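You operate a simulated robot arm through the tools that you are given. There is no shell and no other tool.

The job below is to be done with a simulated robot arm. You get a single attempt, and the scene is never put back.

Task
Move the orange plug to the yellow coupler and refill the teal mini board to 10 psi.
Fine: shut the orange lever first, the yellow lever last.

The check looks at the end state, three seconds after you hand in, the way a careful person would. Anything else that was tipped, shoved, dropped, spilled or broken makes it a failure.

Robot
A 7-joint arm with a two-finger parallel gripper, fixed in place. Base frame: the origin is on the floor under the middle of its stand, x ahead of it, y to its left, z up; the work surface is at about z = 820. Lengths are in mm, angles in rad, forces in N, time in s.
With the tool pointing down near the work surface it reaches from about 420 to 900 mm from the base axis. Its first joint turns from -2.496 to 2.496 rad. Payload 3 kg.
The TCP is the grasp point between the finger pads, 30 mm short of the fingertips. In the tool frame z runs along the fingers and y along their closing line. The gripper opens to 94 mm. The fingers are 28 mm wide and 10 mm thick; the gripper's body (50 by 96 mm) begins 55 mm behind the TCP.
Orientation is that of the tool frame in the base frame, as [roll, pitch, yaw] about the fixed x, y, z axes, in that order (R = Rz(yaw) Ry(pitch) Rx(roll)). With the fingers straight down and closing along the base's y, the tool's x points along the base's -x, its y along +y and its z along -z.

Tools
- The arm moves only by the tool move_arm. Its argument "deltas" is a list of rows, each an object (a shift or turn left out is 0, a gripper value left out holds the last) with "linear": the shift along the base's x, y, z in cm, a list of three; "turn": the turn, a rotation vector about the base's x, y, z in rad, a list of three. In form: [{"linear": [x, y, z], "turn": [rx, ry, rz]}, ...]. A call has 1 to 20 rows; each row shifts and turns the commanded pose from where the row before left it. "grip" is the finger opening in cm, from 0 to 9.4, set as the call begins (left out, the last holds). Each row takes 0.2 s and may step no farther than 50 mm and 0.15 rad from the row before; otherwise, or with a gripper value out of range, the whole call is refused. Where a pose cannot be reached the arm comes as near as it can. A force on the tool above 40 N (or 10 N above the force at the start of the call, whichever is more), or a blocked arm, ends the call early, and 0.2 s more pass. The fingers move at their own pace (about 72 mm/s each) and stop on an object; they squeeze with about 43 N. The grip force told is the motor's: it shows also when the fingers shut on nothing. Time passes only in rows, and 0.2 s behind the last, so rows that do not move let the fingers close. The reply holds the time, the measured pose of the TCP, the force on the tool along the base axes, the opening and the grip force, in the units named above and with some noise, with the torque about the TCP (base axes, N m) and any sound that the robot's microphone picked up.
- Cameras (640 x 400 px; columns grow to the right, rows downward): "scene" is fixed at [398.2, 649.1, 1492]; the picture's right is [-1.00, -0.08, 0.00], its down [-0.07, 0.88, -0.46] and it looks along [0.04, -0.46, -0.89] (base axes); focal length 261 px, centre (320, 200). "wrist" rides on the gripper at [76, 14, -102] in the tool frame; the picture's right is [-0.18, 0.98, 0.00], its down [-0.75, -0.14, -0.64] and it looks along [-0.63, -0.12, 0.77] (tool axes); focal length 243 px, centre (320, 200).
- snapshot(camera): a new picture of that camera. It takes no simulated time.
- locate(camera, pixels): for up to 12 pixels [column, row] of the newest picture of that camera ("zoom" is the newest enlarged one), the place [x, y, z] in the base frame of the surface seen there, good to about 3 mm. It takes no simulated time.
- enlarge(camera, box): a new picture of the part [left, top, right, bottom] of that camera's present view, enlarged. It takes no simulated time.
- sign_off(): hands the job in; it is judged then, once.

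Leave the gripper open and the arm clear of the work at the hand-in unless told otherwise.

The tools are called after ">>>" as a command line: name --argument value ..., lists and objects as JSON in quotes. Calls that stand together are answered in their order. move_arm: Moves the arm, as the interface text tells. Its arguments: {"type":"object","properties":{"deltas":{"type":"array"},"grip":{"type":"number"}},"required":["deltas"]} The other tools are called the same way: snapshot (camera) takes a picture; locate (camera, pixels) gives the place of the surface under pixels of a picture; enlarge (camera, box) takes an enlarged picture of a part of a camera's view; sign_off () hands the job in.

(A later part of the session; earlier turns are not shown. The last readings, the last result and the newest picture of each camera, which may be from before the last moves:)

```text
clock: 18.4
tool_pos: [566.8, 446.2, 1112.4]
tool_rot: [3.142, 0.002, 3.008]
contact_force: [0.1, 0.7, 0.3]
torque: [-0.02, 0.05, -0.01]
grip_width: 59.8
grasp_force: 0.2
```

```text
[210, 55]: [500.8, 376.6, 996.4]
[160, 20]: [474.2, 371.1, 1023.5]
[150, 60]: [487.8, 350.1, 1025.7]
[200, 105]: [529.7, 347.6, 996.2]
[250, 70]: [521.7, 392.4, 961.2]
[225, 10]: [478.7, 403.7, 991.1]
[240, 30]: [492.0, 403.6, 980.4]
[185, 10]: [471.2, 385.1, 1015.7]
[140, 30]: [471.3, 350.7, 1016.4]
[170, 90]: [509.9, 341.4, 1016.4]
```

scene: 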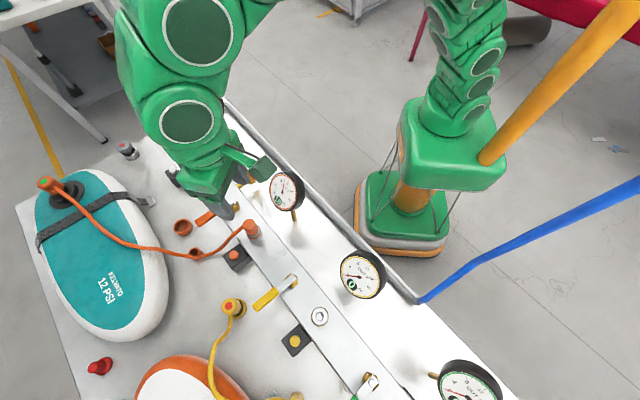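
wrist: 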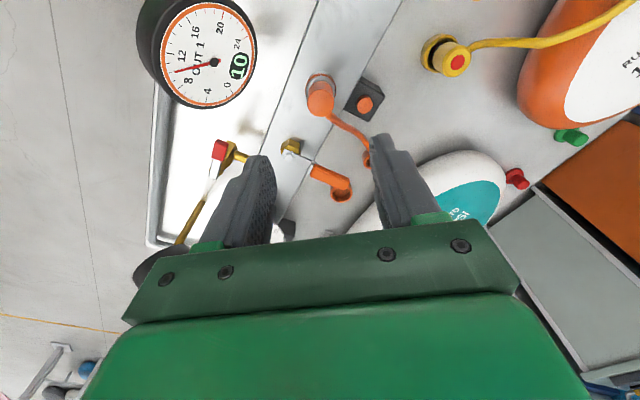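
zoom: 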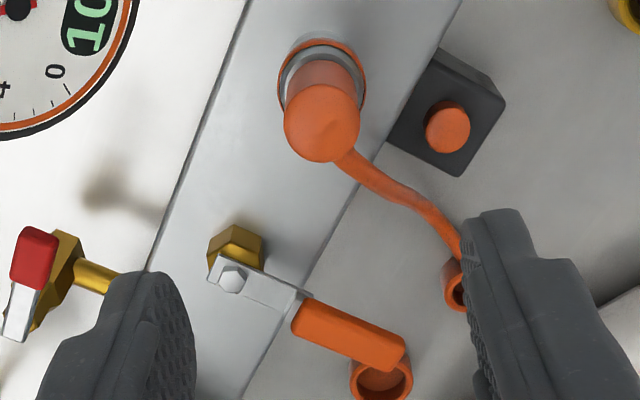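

Plug centre ≈ (570,446), top z≈964, collar z≈922. Gauge rim tops out near z 1027 and stays clear of the camera stalk. I'll adjust the yaw slightly and descend to z≈985 to check alignment before straddling.

>>> move_arm --deltas '[{"linear": [0.3, 0.0, -3.2], "turn": [0, 0, 0.1]}, {"linear": [0, 0, -3.2]}, {"linear": [0, 0, -3.2]}, {"linear": [0, 0, -3.1]}, {}]'

>>> snapshot --camera "wrist"

>>> enlarge --camera "scene" --box '[180, 150, 320, 270]'

```text
clock: 19.6
tool_pos: [569.0, 447.6, 985.0]
tool_rot: [-3.14, 0.0, 3.108]
contact_force: [0.4, -0.5, 0.3]
torque: [0.04, 0.03, 0.02]
grip_width: 60.1
grasp_force: 0.0
```

```text
taken
```

wrist: 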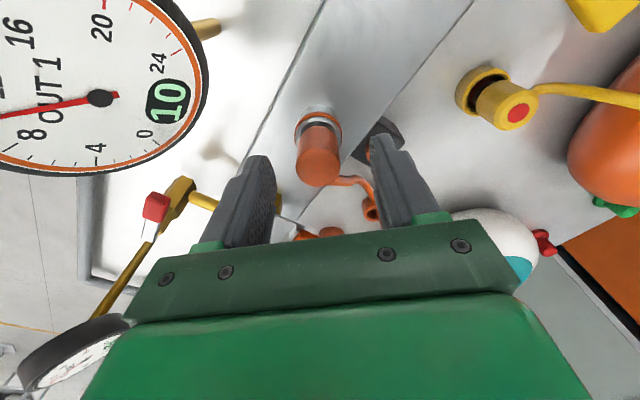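

```text
3.33 times, centred on (250, 210) of scene
```

zoom: 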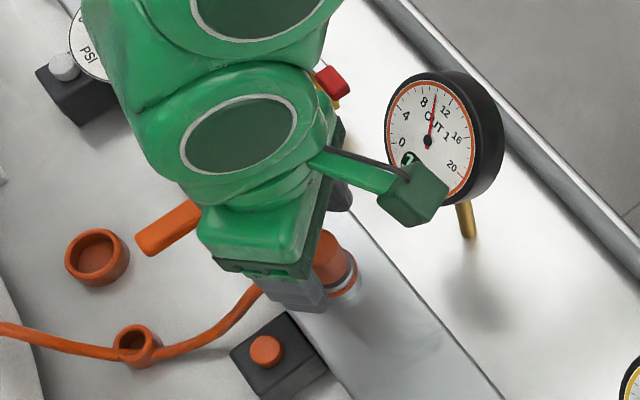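

The plug is centred between the fingers. I'll lower to z≈957 so the fingertips stop just above the collar, then close on the plug.

>>> move_arm --deltas '[{"linear": [0.05, -0.1, -1.4]}, {"linear": [0, 0, -1.4]}, {}]'

>>> snapshot --camera "wrist"

```text
clock: 20.4
tool_pos: [568.9, 446.3, 955.3]
tool_rot: [-3.141, -0.001, 3.109]
contact_force: [-0.6, 0.7, 0.2]
torque: [-0.02, 0.01, 0.0]
grip_width: 59.9
grasp_force: 0.1
```

```text
taken
```

wrist: 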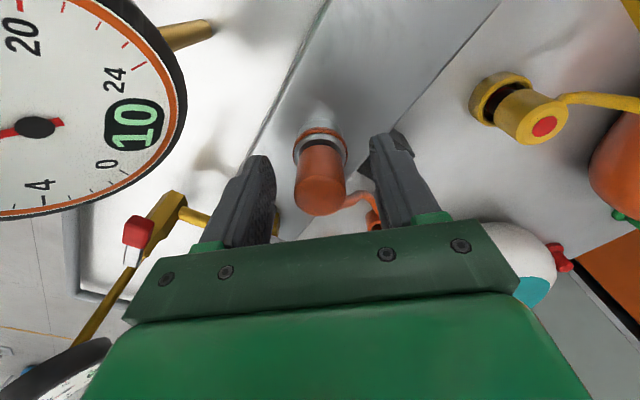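

Fingers straddle the plug. I'll look closely at the joint between plug and collar before closing.

>>> enlarge --camera "wrist" --box '[270, 100, 390, 230]'

>>> move_arm --deltas '[{}, {}, {}]' --grip 2.0

>>> snapshot --camera "wrist"

```text
3.08 times, centred on (330, 165) of wrist
```

zoom: 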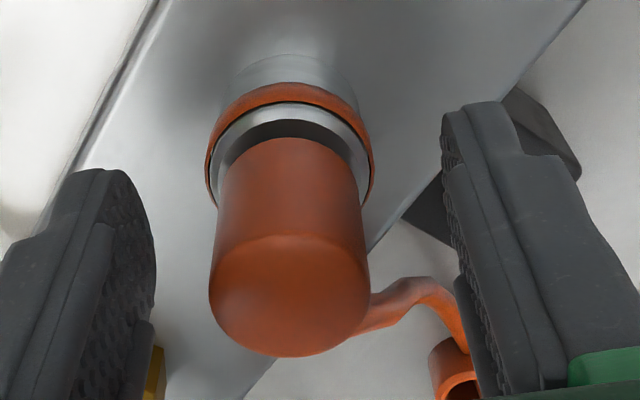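

```text
clock: 21.2
tool_pos: [569.5, 446.3, 957.1]
tool_rot: [3.141, 0.0, 3.107]
contact_force: [0.9, -0.8, -0.2]
torque: [-0.03, 0.03, -0.01]
grip_width: 26.1
grasp_force: 42.8
```

```text
taken
```

wrist: 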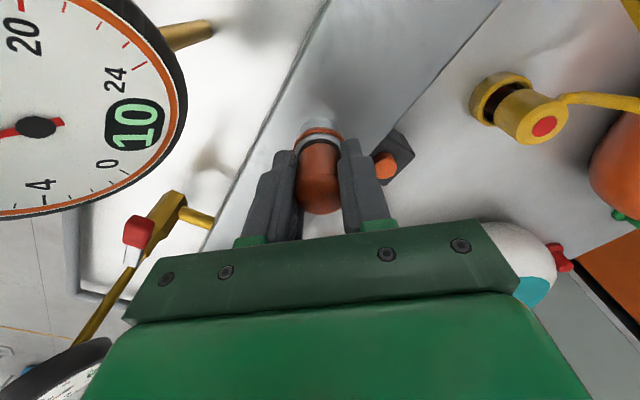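

The plug is gripped at 26 mm with 43 N. I'll try a gentle upward pull of a few millimetres and read the force.

>>> move_arm --deltas '[{"linear": [0, 0, 0.2]}, {"linear": [0, 0, 0.2]}]'

>>> enlarge --camera "wrist" --box '[270, 100, 390, 230]'

```text
clock: 21.8
tool_pos: [570.2, 445.4, 961.6]
tool_rot: [-3.141, -0.002, 3.109]
contact_force: [-0.2, -0.4, -1.3]
torque: [-0.04, 0.01, -0.02]
grip_width: 25.9
grasp_force: 43.1
```

```text
3.08 times, centred on (330, 165) of wrist
```

zoom: 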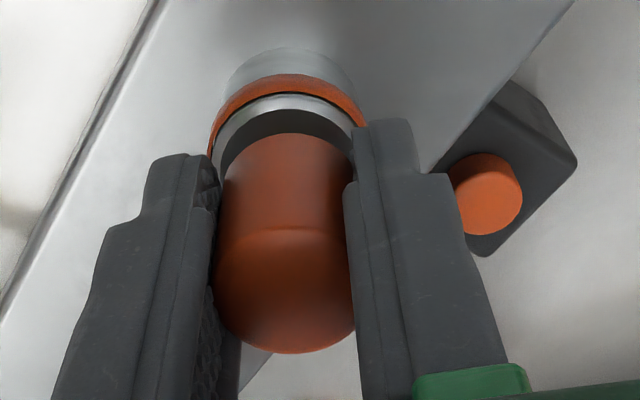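

There's almost no resistance (1.3 N) and the gap at the collar has grown, so the plug is coming free. I'll keep lifting straight up in small steps.

>>> move_arm --deltas '[{"linear": [0, 0, 0.4]}, {"linear": [0, 0, 0.5]}, {"linear": [0, 0, 0.5]}]'

>>> enlarge --camera "wrist" --box '[270, 100, 390, 230]'

>>> enlarge --camera "scene" --box '[180, 150, 320, 270]'

```text
clock: 22.6
tool_pos: [569.8, 447.1, 976.1]
tool_rot: [-3.141, 0.0, 3.108]
contact_force: [0.1, 0.7, -0.3]
torque: [-0.01, 0.0, -0.03]
grip_width: 26.4
grasp_force: 42.8
```

```text
3.08 times, centred on (330, 165) of wrist
```

zoom: 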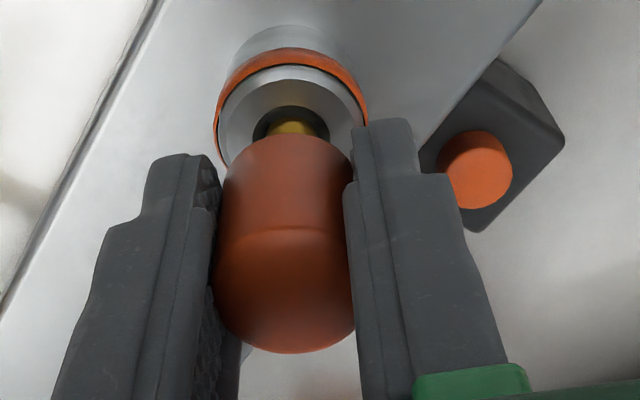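

```text
3.33 times, centred on (250, 210) of scene
```

zoom: 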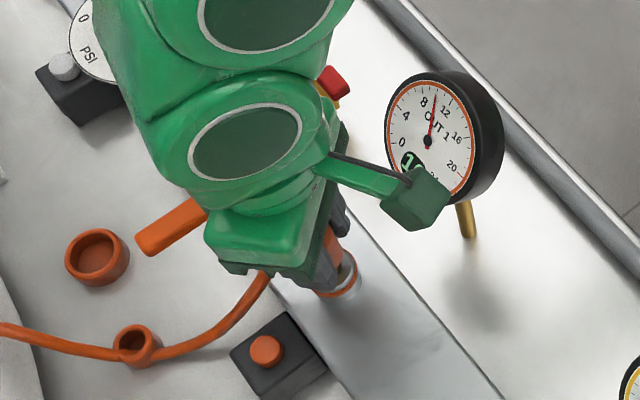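

A brass nozzle is sliding out of the coupler cleanly. I'll lift until the nozzle is well clear.

>>> move_arm --deltas '[{"linear": [0, 0, 0.8]}, {"linear": [0, 0, 1.2]}, {"linear": [0, 0, 1.5]}, {"linear": [0, 0, 2.0]}, {"linear": [0, 0, 2.0]}]'

>>> snapshot --camera "wrist"

>>> snapshot --camera "scene"

>>> enlarge --camera "wrist" --box '[220, 60, 420, 230]'

```text
clock: 23.8
tool_pos: [569.3, 445.7, 1049.4]
tool_rot: [-3.139, -0.002, 3.108]
contact_force: [-0.7, 1.2, -0.7]
torque: [0.0, 0.04, -0.03]
grip_width: 26.1
grasp_force: 42.8
```

```text
taken
```

wrist: 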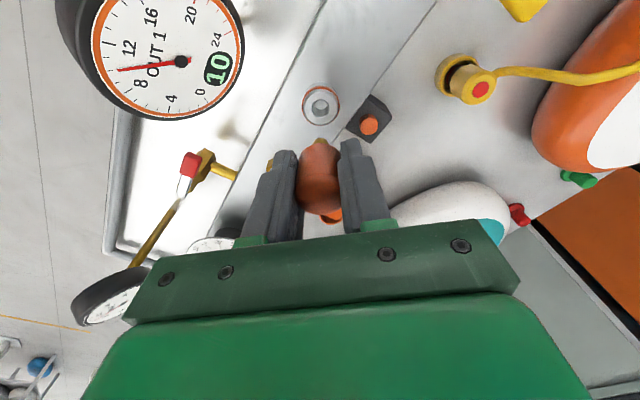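

```text
taken
```

scene: 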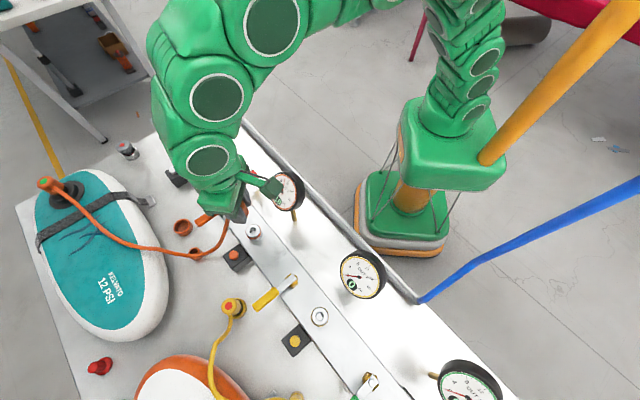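

```text
2.35 times, centred on (320, 145) of wrist
```

zoom: 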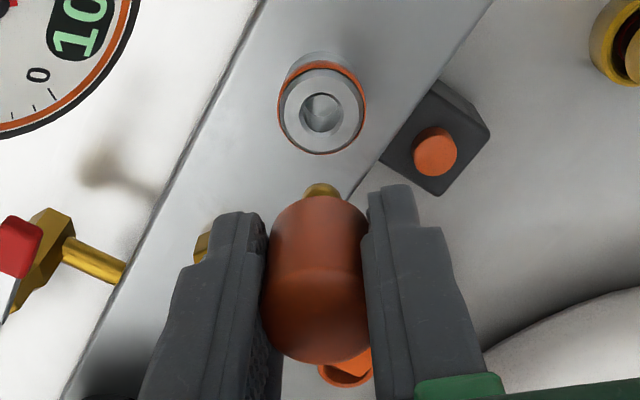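

The plug is free with its brass tip, and OUT 1 stays trapped at 10. The teal board now shows creases, so it has lost air. I'll carry the plug along the rail at this height toward the yellow coupler, first half, watching hose and forces.

>>> move_arm --deltas '[{"linear": [-2.0, 2.0, 0.3]}, {"linear": [-2.0, 2.0, 0.3]}, {"linear": [-2.0, 2.0, 0.2]}, {"linear": [-2.0, 2.0, 0.2]}]'

>>> snapshot --camera "scene"

```text
clock: 24.8
tool_pos: [489.1, 527.2, 1061.4]
tool_rot: [3.141, 0.0, 3.109]
contact_force: [0.3, 0.2, -0.6]
torque: [0.03, 0.02, 0.0]
grip_width: 26.2
grasp_force: 43.0
```

```text
taken
```

scene: 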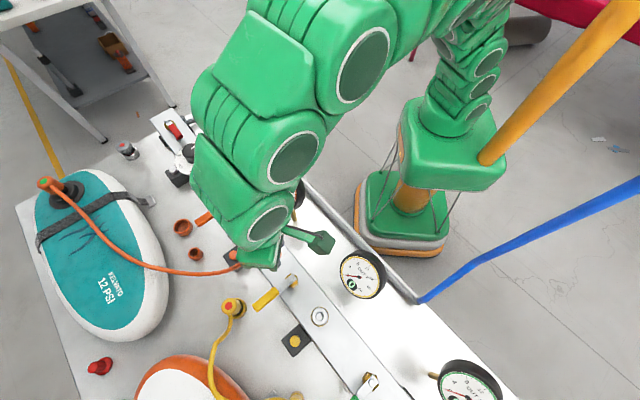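

The hose follows freely with no pull. I'll carry on to above the yellow coupler at about (402, 612).

>>> move_arm --deltas '[{"linear": [-2.2, 2.15, 0]}, {"linear": [-2.2, 2.15, 0]}, {"linear": [-2.2, 2.15, 0]}, {"linear": [-2.1, 2.05, 0]}, {}]'

>>> snapshot --camera "scene"

>>> snapshot --camera "wrist"

```text
clock: 26.0
tool_pos: [401.4, 611.3, 1060.1]
tool_rot: [3.141, -0.001, 3.108]
contact_force: [0.1, 0.1, -0.8]
torque: [-0.02, 0.01, -0.01]
grip_width: 26.1
grasp_force: 43.4
```

```text
taken
```

scene: 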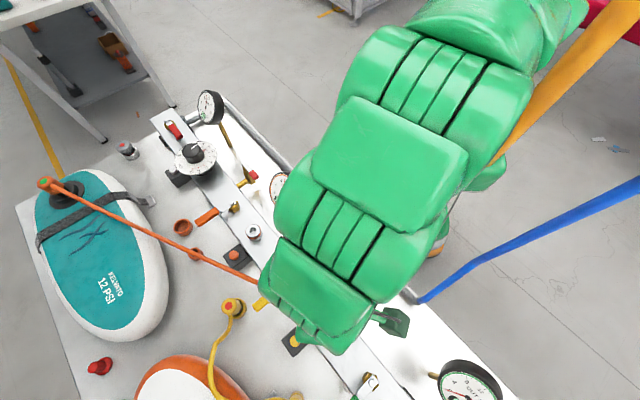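

```text
taken
```

wrist: 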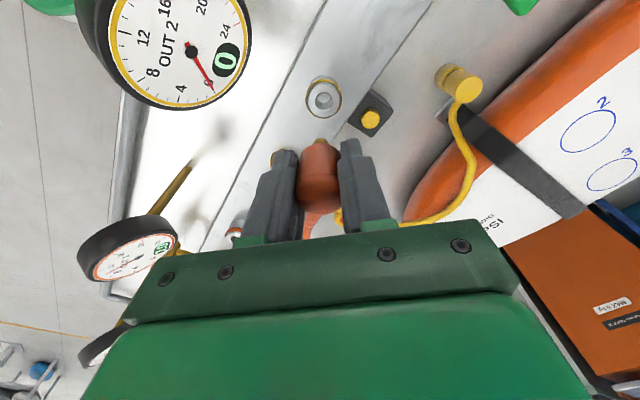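

The hose is nearly straight but without pull. The yellow coupler is at wrist (322,97). I'll enlarge and measure its centre against the plug tip.

>>> enlarge --camera "wrist" --box '[260, 50, 400, 230]'

>>> locate --camera "wrist" --pixels '[[322, 80], [322, 114], [306, 97], [339, 97], [322, 84], [322, 110], [310, 97], [335, 97], [320, 142], [312, 90], [333, 104]]'

```text
2.22 times, centred on (330, 140) of wrist
```

zoom: 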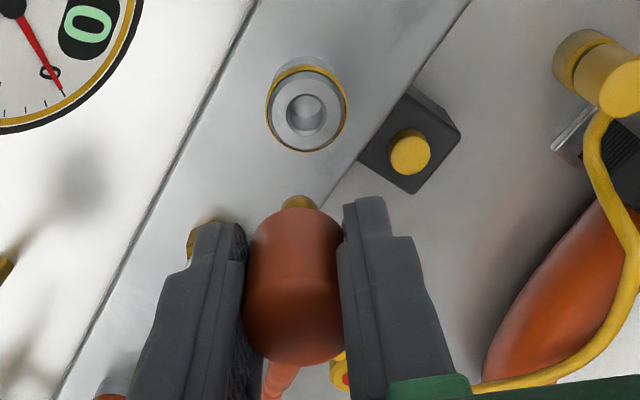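

```text
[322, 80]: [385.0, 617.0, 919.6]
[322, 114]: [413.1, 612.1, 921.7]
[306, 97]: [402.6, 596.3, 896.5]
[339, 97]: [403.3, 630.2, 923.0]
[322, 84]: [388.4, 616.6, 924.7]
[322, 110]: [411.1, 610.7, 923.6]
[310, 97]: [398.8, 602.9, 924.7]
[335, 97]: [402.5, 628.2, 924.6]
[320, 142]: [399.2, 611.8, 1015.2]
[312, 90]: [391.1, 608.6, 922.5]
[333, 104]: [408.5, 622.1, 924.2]
```

Let me get a tighter view of the yellow coupler to fix its centre to within about a millimetre.

>>> enlarge --camera "wrist" --box '[296, 72, 352, 122]'

>>> locate --camera "zoom" --pixels '[[320, 170], [320, 130], [320, 320], [200, 220], [440, 220], [320, 260], [260, 260], [400, 260]]'

```text
8.00 times, centred on (324, 97) of wrist
```

zoom: 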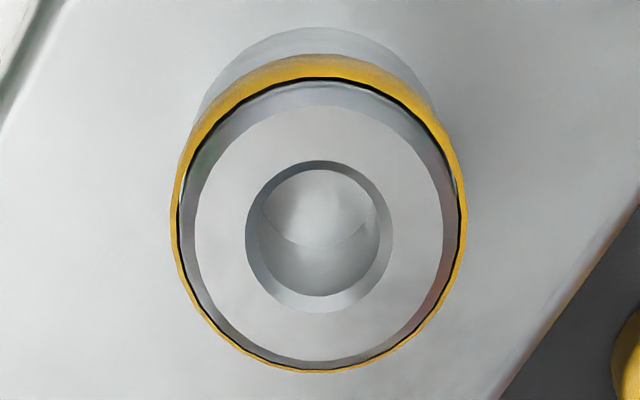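

```text
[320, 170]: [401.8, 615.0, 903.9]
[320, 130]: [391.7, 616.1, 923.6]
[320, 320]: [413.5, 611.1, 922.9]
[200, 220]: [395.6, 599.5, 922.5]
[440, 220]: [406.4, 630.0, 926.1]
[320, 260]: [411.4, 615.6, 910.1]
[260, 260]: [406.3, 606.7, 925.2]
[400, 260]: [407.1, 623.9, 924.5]
```

The hole centre is at wrist (323.9,101.5); compared with the orange coupler in the same view before, the plug needs to shift about −1.5 mm in x and +3.6 mm in y. I'll also measure the hose line to see how it passes the yellow lever.

>>> snapshot --camera "scene"

>>> locate --camera "scene" --pixels '[[45, 183], [75, 197], [100, 212], [130, 227], [160, 240], [185, 250], [210, 262], [235, 273], [248, 280], [256, 283]]'

>>> enlarge --camera "scene" --box '[200, 230, 400, 360]'

```text
taken
```

scene: 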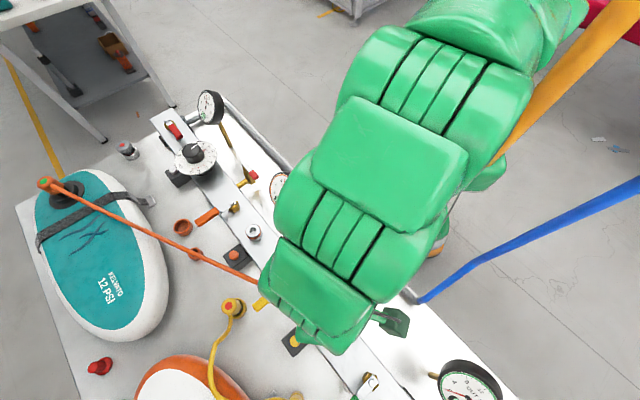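

```text
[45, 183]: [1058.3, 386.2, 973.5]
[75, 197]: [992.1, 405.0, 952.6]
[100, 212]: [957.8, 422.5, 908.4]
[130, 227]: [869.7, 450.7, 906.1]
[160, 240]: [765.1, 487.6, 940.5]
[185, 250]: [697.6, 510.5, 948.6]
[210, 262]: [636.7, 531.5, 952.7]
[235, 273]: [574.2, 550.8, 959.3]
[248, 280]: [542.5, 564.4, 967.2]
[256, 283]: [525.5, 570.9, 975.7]
```

```text
3.08 times, centred on (300, 295) of scene
```

zoom: 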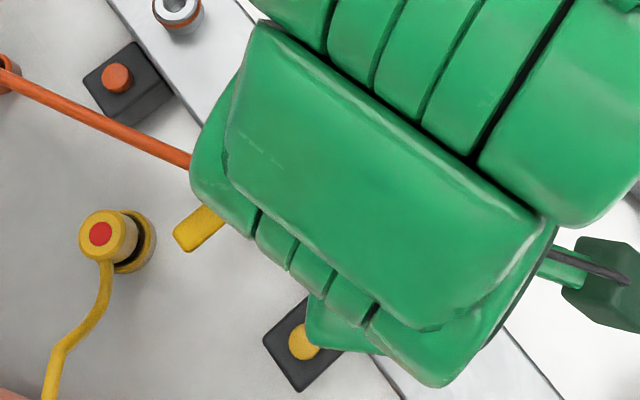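

The hose has about 5 cm of slack and will pass over the yellow lever; I'll watch that once seated. Now I shift (−1.5, +3.6) mm and lower to z≈1000 to recheck alignment above the coupler.

>>> move_arm --deltas '[{"linear": [-0.15, 0.36, -1.0]}, {"linear": [0, 0, -2.5]}, {"linear": [0, 0, -2.5]}, {}]'

>>> snapshot --camera "wrist"

>>> enlarge --camera "wrist" --box '[270, 90, 380, 210]'

```text
clock: 27.0
tool_pos: [401.5, 613.9, 1000.1]
tool_rot: [-3.141, 0.0, 3.11]
contact_force: [0.4, -0.5, -0.9]
torque: [0.01, 0.01, 0.0]
grip_width: 26.1
grasp_force: 42.9
```

```text
taken
```

wrist: 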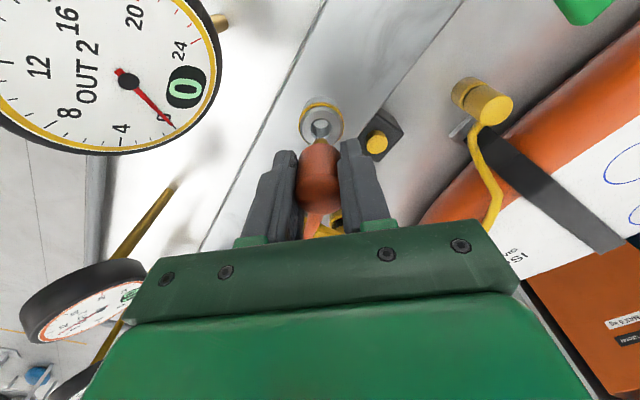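

```text
3.33 times, centred on (325, 150) of wrist
```

zoom: 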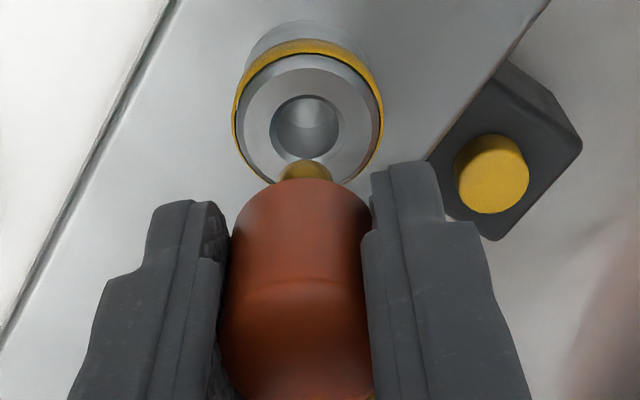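

Sideways alignment is good; the nozzle and hole share column ≈305 in the zoom. I'll lower 12 mm and check fore-aft alignment with less parallax.

>>> move_arm --deltas '[{"linear": [0, 0, -0.6]}, {"linear": [0, 0, -0.6]}, {}]'

>>> enlarge --camera "wrist" --box '[285, 100, 365, 180]'

```text
clock: 27.8
tool_pos: [401.2, 615.5, 988.6]
tool_rot: [3.141, -0.001, 3.109]
contact_force: [0.4, 0.1, -1.2]
torque: [-0.01, 0.01, -0.02]
grip_width: 26.1
grasp_force: 43.0
```

```text
5.00 times, centred on (325, 140) of wrist
```

zoom: 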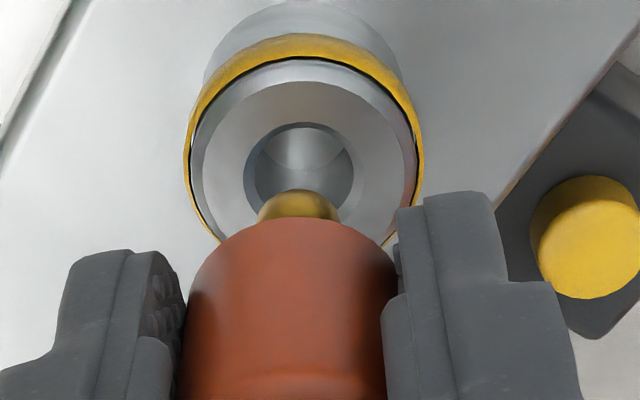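

The nozzle (≈11 mm) is within about 1 mm of the hole centre (chamfer ≈18 mm). I'll nudge +0.7 mm in y and descend in 4 mm steps, watching forces.

>>> move_arm --deltas '[{"linear": [0, 0.07, -0.4]}, {"linear": [0, 0, -0.4]}, {"linear": [0, 0, -0.4]}]'

>>> enlarge --camera "wrist" --box '[285, 100, 365, 180]'

```text
clock: 28.6
tool_pos: [401.1, 614.8, 976.5]
tool_rot: [-3.139, 0.0, 3.109]
contact_force: [0.1, 0.6, -1.8]
torque: [-0.01, -0.02, 0.01]
grip_width: 26.2
grasp_force: 43.3
```

```text
5.00 times, centred on (325, 140) of wrist
```

zoom: 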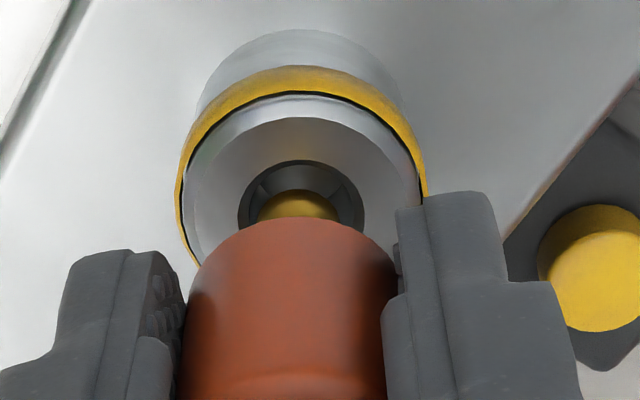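

The nozzle is centred in the hole and entering. I'll continue down.

>>> move_arm --deltas '[{"linear": [0, 0, -0.4]}, {"linear": [0, 0, -0.4]}, {"linear": [0, 0, -0.4]}]'

>>> enlarge --camera "wrist" --box '[285, 100, 365, 180]'

```text
clock: 29.4
tool_pos: [400.7, 614.1, 964.5]
tool_rot: [-3.141, -0.001, 3.108]
contact_force: [0.1, -0.4, -1.0]
torque: [0.0, -0.01, 0.0]
grip_width: 26.0
grasp_force: 43.3
```

```text
5.00 times, centred on (325, 140) of wrist
```

zoom: 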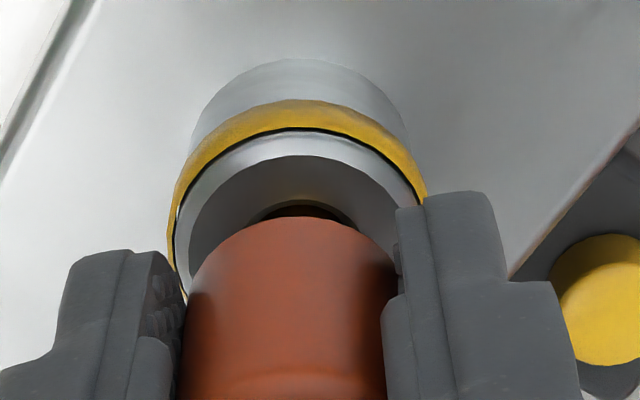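

It's going in with no side force. I'll press on in 2 mm steps toward the seated height (≈956) and listen for a click.

>>> move_arm --deltas '[{"linear": [0, 0, -0.25]}, {"linear": [0, 0, -0.25]}, {"linear": [0, 0, -0.2]}, {"linear": [0, 0, -0.15]}]'

>>> enlarge --camera "wrist" --box '[285, 100, 365, 180]'

```text
clock: 30.4
tool_pos: [402.1, 614.8, 957.3]
tool_rot: [3.14, 0.001, 3.109]
contact_force: [1.5, 1.9, 15.6]
torque: [0.07, -0.1, -0.01]
grip_width: 26.1
grasp_force: 43.2
```

```text
5.00 times, centred on (325, 140) of wrist
```

zoom: 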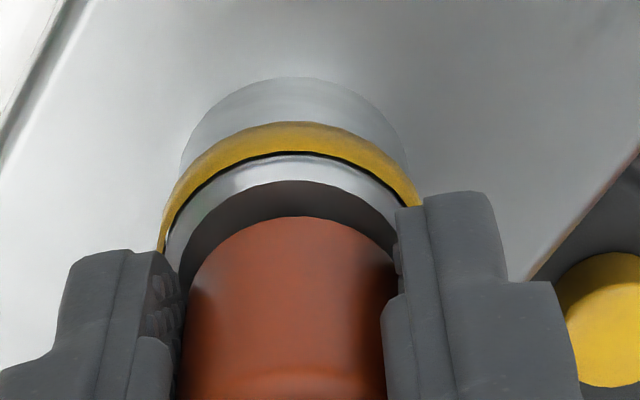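

15.6 N of resistance at z 957 and no click yet. I'll push a few more millimetres to latch.

>>> move_arm --deltas '[{"linear": [0, 0, -0.15]}, {"linear": [0, 0, -0.15]}, {"linear": [0, 0, -0.15]}]'

>>> enlarge --camera "wrist" --box '[285, 100, 365, 180]'

```text
clock: 31.2
tool_pos: [401.9, 616.2, 952.8]
tool_rot: [3.139, 0.002, 3.109]
contact_force: [1.0, 2.2, 39.1]
torque: [-0.1, 0.0, -0.03]
grip_width: 26.0
grasp_force: 43.0
```

```text
5.00 times, centred on (325, 140) of wrist
```

zoom: 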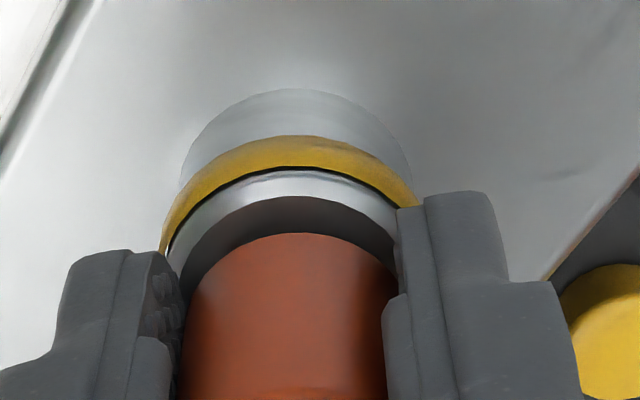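

Force reached 39 N and the plug slid a little within the fingers, so it's against its seat. I need to see whether it latched; I'll ease off the push, then test with a light upward tug.

>>> move_arm --deltas '[{"linear": [0, 0, 0.3]}, {}]'

>>> snapshot --camera "wrist"

>>> snapshot --camera "scene"

>>> enlarge --camera "wrist" --box '[0, 0, 240, 170]'

```text
clock: 31.8
tool_pos: [402.4, 613.9, 953.5]
tool_rot: [-3.138, -0.003, 3.109]
contact_force: [1.1, 5.9, 0.5]
torque: [0.23, -0.08, 0.02]
grip_width: 26.0
grasp_force: 43.1
```

```text
taken
```

wrist: 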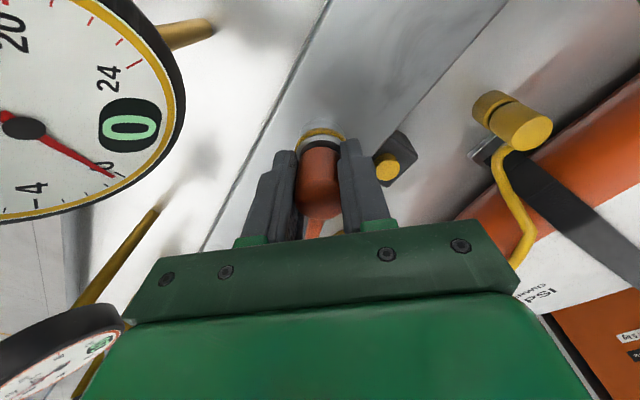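

```text
taken
```

scene: 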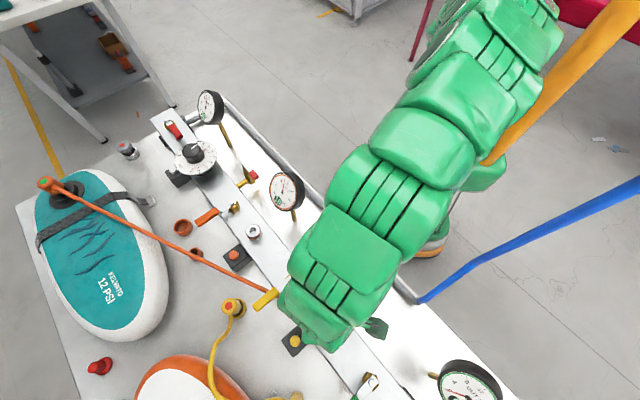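

```text
2.35 times, centred on (120, 85) of wrist
```

zoom: 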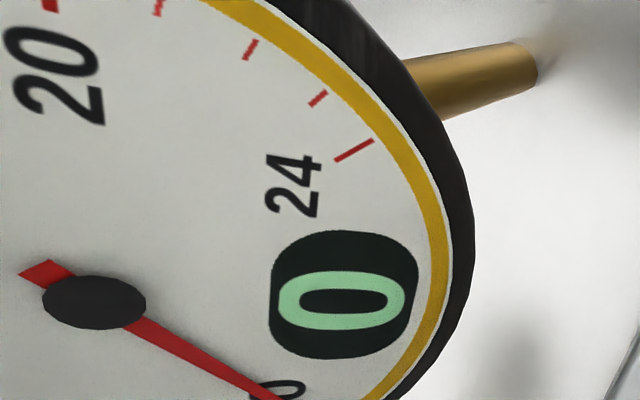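

The board shows more creases (it keeps losing air until refilled). Now a gentle tug upward of about 3 mm to see whether the plug is held.

>>> move_arm --deltas '[{"linear": [0, 0, 0.15]}, {"linear": [0, 0, 0.15]}]'

>>> enlarge --camera "wrist" --box '[285, 100, 365, 180]'

```text
clock: 32.4
tool_pos: [401.6, 613.7, 957.0]
tool_rot: [-3.137, -0.001, 3.109]
contact_force: [-5.0, -5.4, -19.3]
torque: [-0.29, 0.27, -0.05]
grip_width: 25.9
grasp_force: 42.6
```

```text
5.00 times, centred on (325, 140) of wrist
```

zoom: 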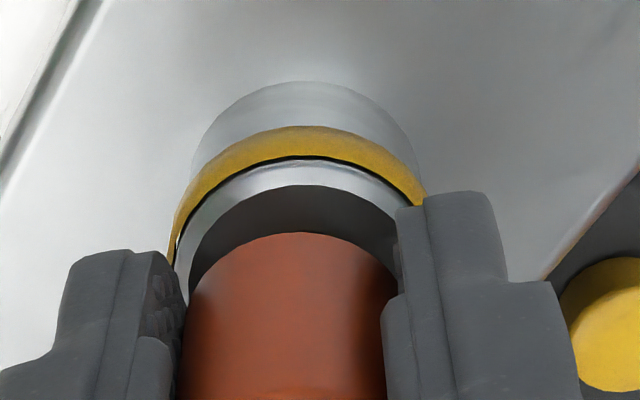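

The plug now resists with 19 N on a 3 mm tug (free it was ~1 N), so it's latched. I'll relax back to neutral, then open the fingers and rise straight up.

>>> move_arm --deltas '[{"linear": [0, 0, -0.2]}, {}]'

>>> move_arm --deltas '[{}, {}, {}]' --grip 6.0

>>> snapshot --camera "wrist"

>>> enlarge --camera "wrist" --box '[260, 90, 400, 230]'

```text
clock: 33.0
tool_pos: [402.1, 616.4, 956.9]
tool_rot: [3.141, 0.001, 3.107]
contact_force: [-0.8, -0.6, 3.6]
torque: [-0.04, -0.05, -0.01]
grip_width: 26.2
grasp_force: 43.1
```

```text
clock: 33.8
tool_pos: [401.7, 614.9, 956.1]
tool_rot: [3.141, 0.0, 3.11]
contact_force: [-0.2, 0.0, 0.5]
torque: [-0.01, -0.01, -0.02]
grip_width: 60.0
grasp_force: 0.2
```

```text
taken
```

wrist: 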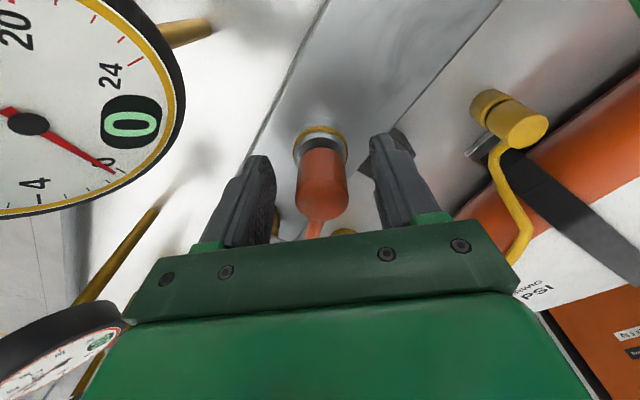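

```text
2.86 times, centred on (330, 160) of wrist
```

zoom: 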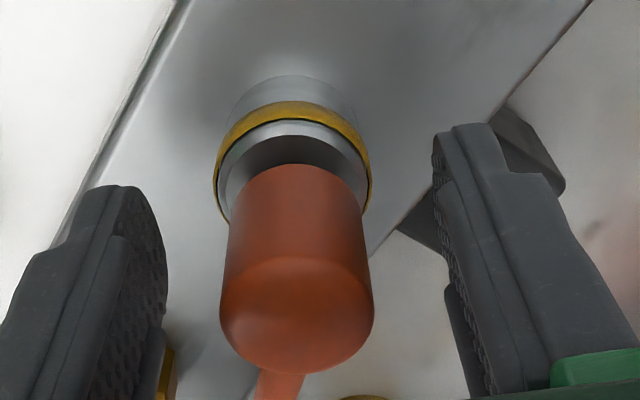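

The plug stands in the coupler, but I want to verify its seated depth: the orange one had its top at z≈961–964. I'll measure points on the plug's top and the collar.

>>> locate --camera "zoom" --pixels '[[295, 320], [270, 320], [325, 320], [295, 290], [295, 350], [290, 110], [295, 128], [293, 148], [230, 350], [365, 350], [295, 200], [295, 240]]'

>>> move_arm --deltas '[{"linear": [0, 0, 2.0]}, {"linear": [0, 0, 3.0]}, {"linear": [0, 0, 4.0]}, {"linear": [0, 0, 4.0]}, {}]'

>>> snapshot --camera "wrist"

>>> enlarge --camera "wrist" --box '[220, 60, 420, 200]'

>>> snapshot --camera "scene"

```text
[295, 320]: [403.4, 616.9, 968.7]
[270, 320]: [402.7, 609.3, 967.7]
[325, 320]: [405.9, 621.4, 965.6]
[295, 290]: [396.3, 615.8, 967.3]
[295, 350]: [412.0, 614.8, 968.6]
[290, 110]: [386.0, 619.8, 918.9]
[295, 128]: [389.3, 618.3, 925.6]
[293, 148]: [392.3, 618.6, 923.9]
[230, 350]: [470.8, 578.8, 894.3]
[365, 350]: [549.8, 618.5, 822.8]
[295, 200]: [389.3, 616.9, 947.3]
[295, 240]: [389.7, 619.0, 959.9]
```

```text
clock: 35.0
tool_pos: [401.5, 616.5, 1082.8]
tool_rot: [3.141, -0.001, 3.109]
contact_force: [0.7, 0.0, 0.0]
torque: [-0.01, -0.03, -0.01]
grip_width: 60.3
grasp_force: 0.0
```

```text
taken
```

wrist: 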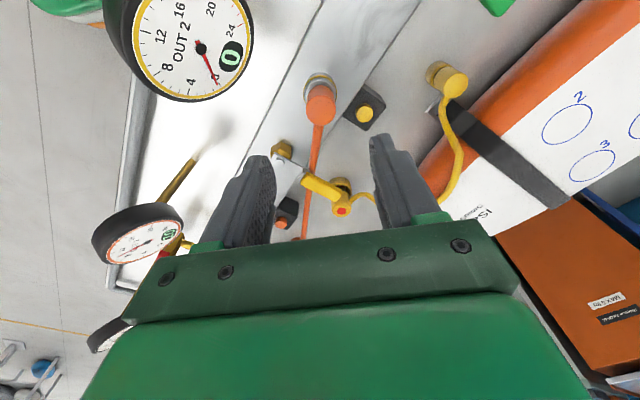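

```text
2.86 times, centred on (320, 130) of wrist
```

zoom: 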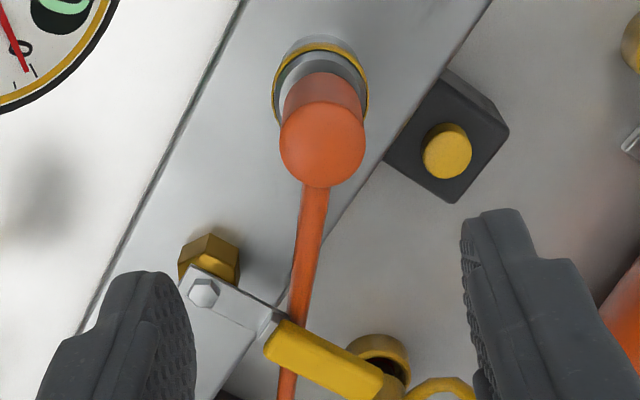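

```text
taken
```

scene: 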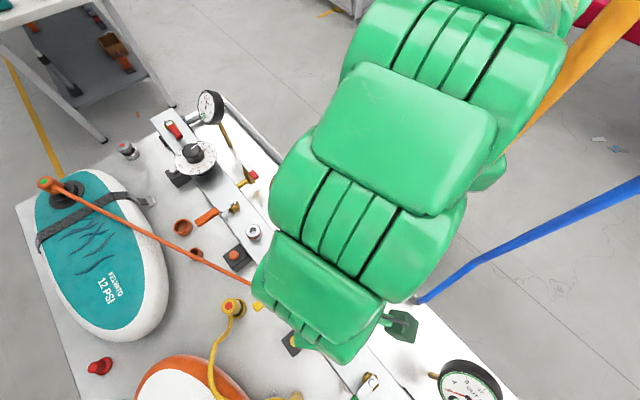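

The hose hangs under the yellow lever without disturbing it. The plug top reads ~3 mm higher than it did in the orange coupler, within doubt, so I'll make sure it is fully latched by pressing on top of it with closed fingertips. First I close and come down to just above.

>>> move_arm --deltas '[{"linear": [0.15, 0, -2.0]}, {"linear": [0, 0, -2.0]}, {"linear": [0, 0, -2.0]}, {"linear": [0, 0, -1.6]}, {}]' --grip 0.0

>>> snapshot --camera "wrist"

```text
clock: 36.2
tool_pos: [403.3, 614.5, 1009.6]
tool_rot: [3.141, 0.0, 3.109]
contact_force: [-0.1, 0.3, -0.2]
torque: [0.01, -0.03, -0.02]
grip_width: 0.0
grasp_force: 32.9
```

```text
taken
```

wrist: 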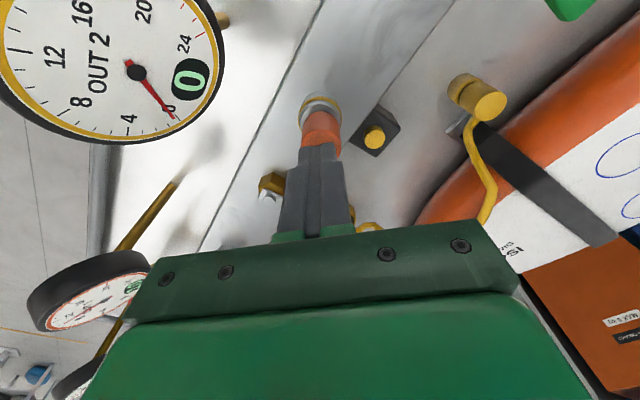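

The closed fingertips are over the plug's top. I'll step down onto it and press, reading force and sound.

>>> move_arm --deltas '[{"linear": [0, 0, -0.5]}, {"linear": [0, 0, -0.4]}, {"linear": [0, 0, -0.2]}, {"linear": [0, 0, -0.2]}]'

>>> snapshot --camera "wrist"

```text
clock: 37.2
tool_pos: [403.4, 616.7, 996.1]
tool_rot: [-3.141, 0.001, 3.11]
contact_force: [-0.7, -0.2, 0.6]
torque: [0.0, 0.02, 0.0]
grip_width: 0.0
grasp_force: 32.9
```

```text
taken
```

wrist: 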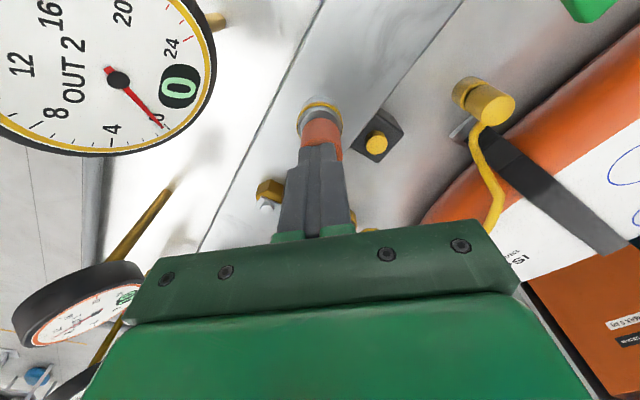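

Tips at z≈966, no contact yet. So the top is lower than measured. I'll continue in small steps.

>>> move_arm --deltas '[{"linear": [0, 0, -0.15]}, {"linear": [0, 0, -0.15]}, {"linear": [0, 0, -0.15]}]'

```text
clock: 38.0
tool_pos: [403.4, 614.2, 992.6]
tool_rot: [3.141, 0.001, 3.107]
contact_force: [1.5, 0.4, 19.3]
torque: [0.02, -0.12, 0.01]
grip_width: 0.0
grasp_force: 32.8
```

Contact came at about z 994 (plug top ≈ 964, same as when seated in the orange coupler). 19 N now; I'll press slightly more to be sure.

>>> move_arm --deltas '[{"linear": [0, 0, -0.12]}, {"linear": [0, 0, -0.06]}]'

```text
clock: 38.6
tool_pos: [403.5, 616.5, 992.2]
tool_rot: [3.136, 0.002, 3.111]
contact_force: [-1.4, -0.6, 11.1]
torque: [-0.01, 0.12, 0.03]
grip_width: 0.0
grasp_force: 32.8
stopped in row 2: the force on the tool passed its limit at 41 N (the readings are from after the stop); the commanded pose is now the measured one
```

The plug took 41 N without moving, so it is fully seated. Next is the yellow lever: pivot ≈ (469,547), handle at +45°. I'll rise, turn to +45° yaw, and hover above its handle at about (517, 596) with 40 mm opening.

>>> move_arm --deltas '[{"linear": [0, 0, 1.0]}, {"linear": [0, 0, 3.0]}, {"linear": [0, 0, 3.0]}, {"linear": [1.63, -0.27, 0], "turn": [0, 0, 0.117]}, {"linear": [1.63, -0.27, 0], "turn": [0, 0, 0.117]}, {"linear": [1.63, -0.27, 0], "turn": [0, 0, 0.117]}, {"linear": [1.63, -0.27, 0], "turn": [0, 0, 0.117]}, {"linear": [1.63, -0.27, 0], "turn": [0, 0, 0.117]}, {"linear": [1.63, -0.27, 0], "turn": [0, 0, 0.117]}, {"linear": [1.6, -0.27, 0], "turn": [0, 0, 0.117]}, {}]' --grip 4.0

>>> snapshot --camera "wrist"

>>> snapshot --camera "scene"

```text
clock: 41.0
tool_pos: [516.7, 595.7, 1061.6]
tool_rot: [3.139, 0.002, -2.356]
contact_force: [-1.0, 0.5, -0.3]
torque: [0.0, 0.0, 0.02]
grip_width: 40.3
grasp_force: 0.1
```

```text
taken
```

wrist: 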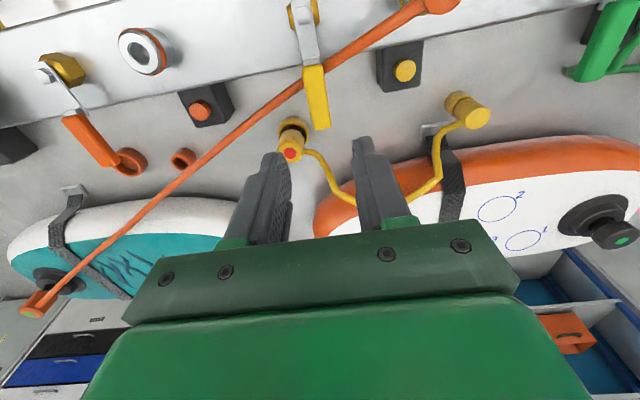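

```text
taken
```

scene: 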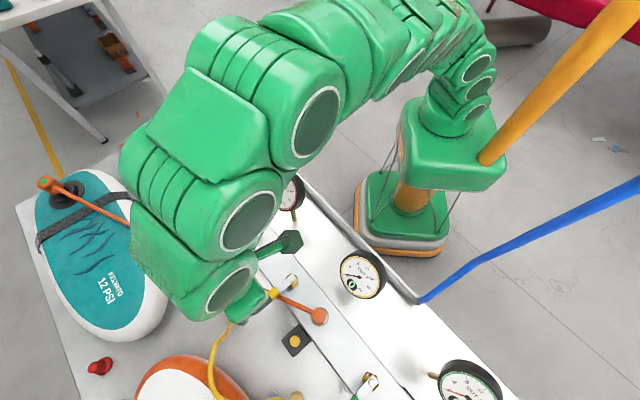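

The handle's at (316,95) in the wrist view with the hose crossing near its root. I'll enlarge to see the crossing and measure.

>>> enlarge --camera "wrist" --box '[250, 0, 450, 140]'

>>> locate --camera "zoom" --pixels '[[160, 45], [180, 120], [200, 205], [215, 280], [228, 350], [240, 165], [290, 140], [150, 215], [100, 265], [350, 90], [420, 50], [570, 10]]'

```text
2.86 times, centred on (350, 70) of wrist
```

zoom: 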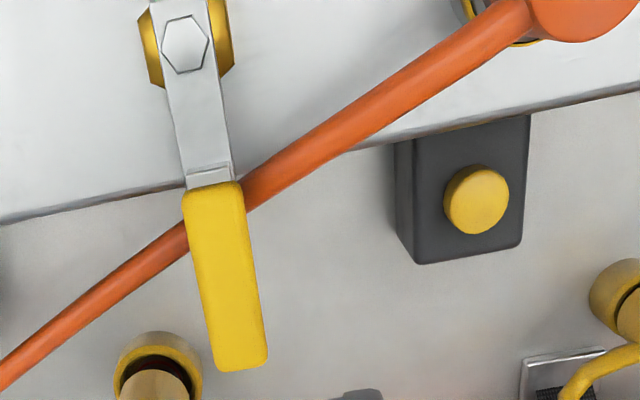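

```text
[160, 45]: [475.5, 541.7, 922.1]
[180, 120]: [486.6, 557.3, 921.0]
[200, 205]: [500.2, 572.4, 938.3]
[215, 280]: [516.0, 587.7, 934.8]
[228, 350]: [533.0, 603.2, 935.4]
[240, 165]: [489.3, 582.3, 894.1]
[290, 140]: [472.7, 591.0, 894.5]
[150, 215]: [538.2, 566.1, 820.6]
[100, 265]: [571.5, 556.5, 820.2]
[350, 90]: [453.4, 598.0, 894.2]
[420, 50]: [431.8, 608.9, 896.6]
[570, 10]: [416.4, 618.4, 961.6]
```

Let me measure the hose's height right beside the handle, so I can keep the fingertips above it.

>>> locate --camera "zoom" --pixels '[[150, 248], [170, 237], [120, 268], [80, 297], [30, 333], [260, 185], [300, 160], [350, 123], [400, 92], [460, 55], [500, 30], [185, 45]]'

```text
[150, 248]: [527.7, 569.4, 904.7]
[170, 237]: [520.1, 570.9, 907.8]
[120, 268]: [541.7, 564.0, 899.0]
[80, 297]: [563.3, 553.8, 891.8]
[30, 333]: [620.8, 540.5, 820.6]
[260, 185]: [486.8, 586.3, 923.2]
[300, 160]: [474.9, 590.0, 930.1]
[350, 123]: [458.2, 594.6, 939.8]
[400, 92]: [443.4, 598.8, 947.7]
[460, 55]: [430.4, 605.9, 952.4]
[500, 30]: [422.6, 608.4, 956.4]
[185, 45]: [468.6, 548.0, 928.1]
```

The hose top is at z≈908 beside the handle's far side and falls away, so fingertips at z≈920 pass above it. I'll shift out to 76 mm radius and lower to z≈950 straddling the handle.

>>> move_arm --deltas '[{"linear": [0.6, 0.55, -3.0]}, {"linear": [0, 0, -3.0]}, {"linear": [0, 0, -2.8]}, {"linear": [0, 0, -2.4]}, {}]'

>>> snapshot --camera "wrist"

>>> enlarge --camera "scene" --box '[220, 240, 400, 360]'

```text
clock: 42.2
tool_pos: [523.1, 602.5, 949.2]
tool_rot: [3.138, 0.002, -2.354]
contact_force: [-0.1, -0.1, 0.1]
torque: [0.0, 0.02, 0.01]
grip_width: 39.9
grasp_force: 0.0
```

```text
taken
```

wrist: 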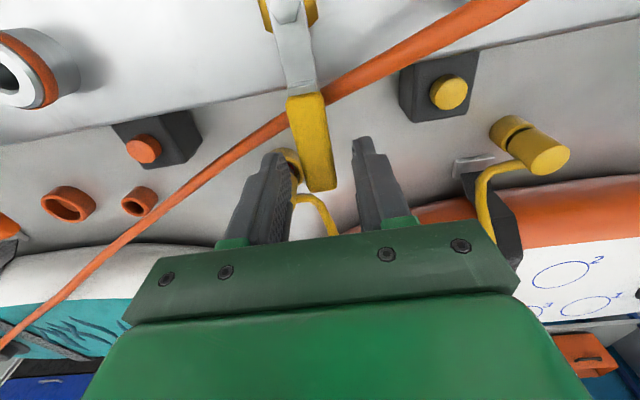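

```text
3.33 times, centred on (310, 300) of scene
```

zoom: 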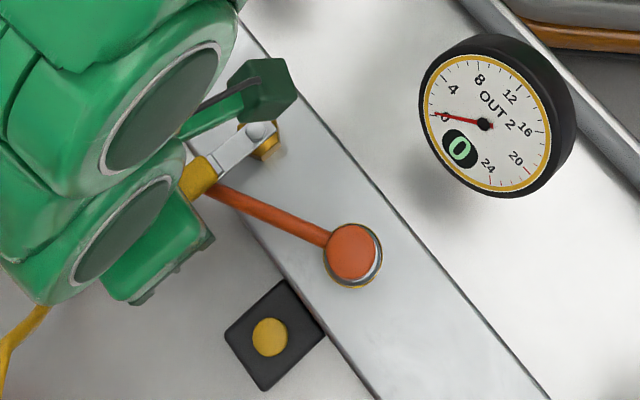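

The fingers straddle the yellow handle; OUT 2 reads 0 in the scene zoom. I'll close to 26 mm and sweep it 90° clockwise to open.

>>> move_arm --deltas '[{}, {"linear": [0.568, -0.635, 0], "turn": [0, 0, -0.1122]}, {"linear": [0.494, -0.696, 0], "turn": [0, 0, -0.1122]}, {"linear": [0.412, -0.745, 0], "turn": [0, 0, -0.1122]}, {"linear": [0.326, -0.787, 0], "turn": [0, 0, -0.1122]}, {"linear": [0.235, -0.819, 0], "turn": [0, 0, -0.1122]}, {"linear": [0.143, -0.839, 0], "turn": [0, 0, -0.1122]}, {"linear": [0.048, -0.852, 0], "turn": [0, 0, -0.1122]}]' --grip 2.6

>>> snapshot --camera "wrist"

>>> snapshot --camera "scene"

>>> enlarge --camera "scene" --box '[220, 240, 400, 360]'

```text
clock: 44.0
tool_pos: [544.7, 547.4, 951.5]
tool_rot: [3.139, 0.002, 3.139]
contact_force: [-0.2, 0.7, 0.3]
torque: [0.02, 0.02, -0.02]
grip_width: 26.2
grasp_force: 0.0
```

```text
taken
```

wrist: 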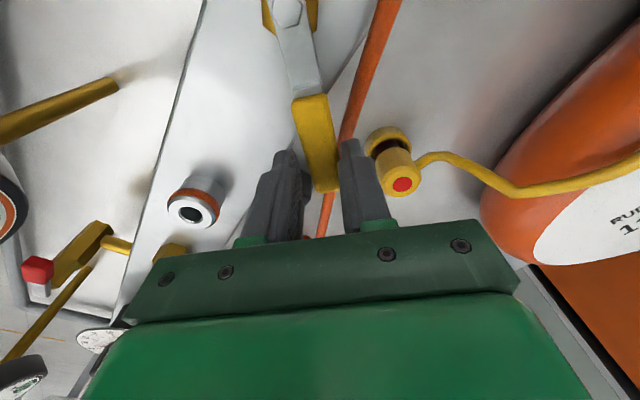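

```text
taken
```

scene: 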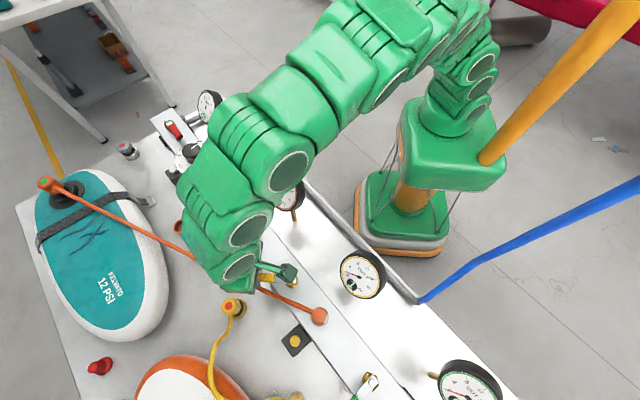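

```text
3.33 times, centred on (310, 300) of scene
```

zoom: 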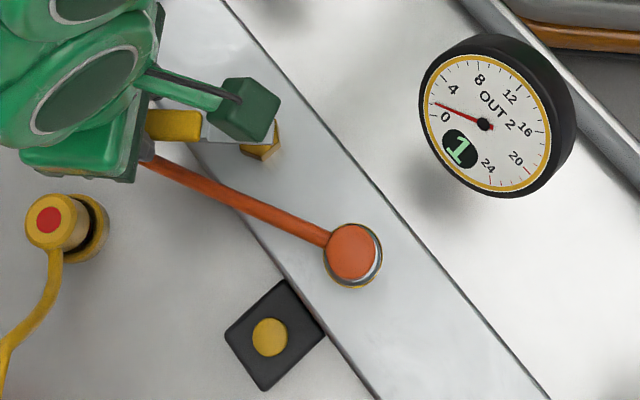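

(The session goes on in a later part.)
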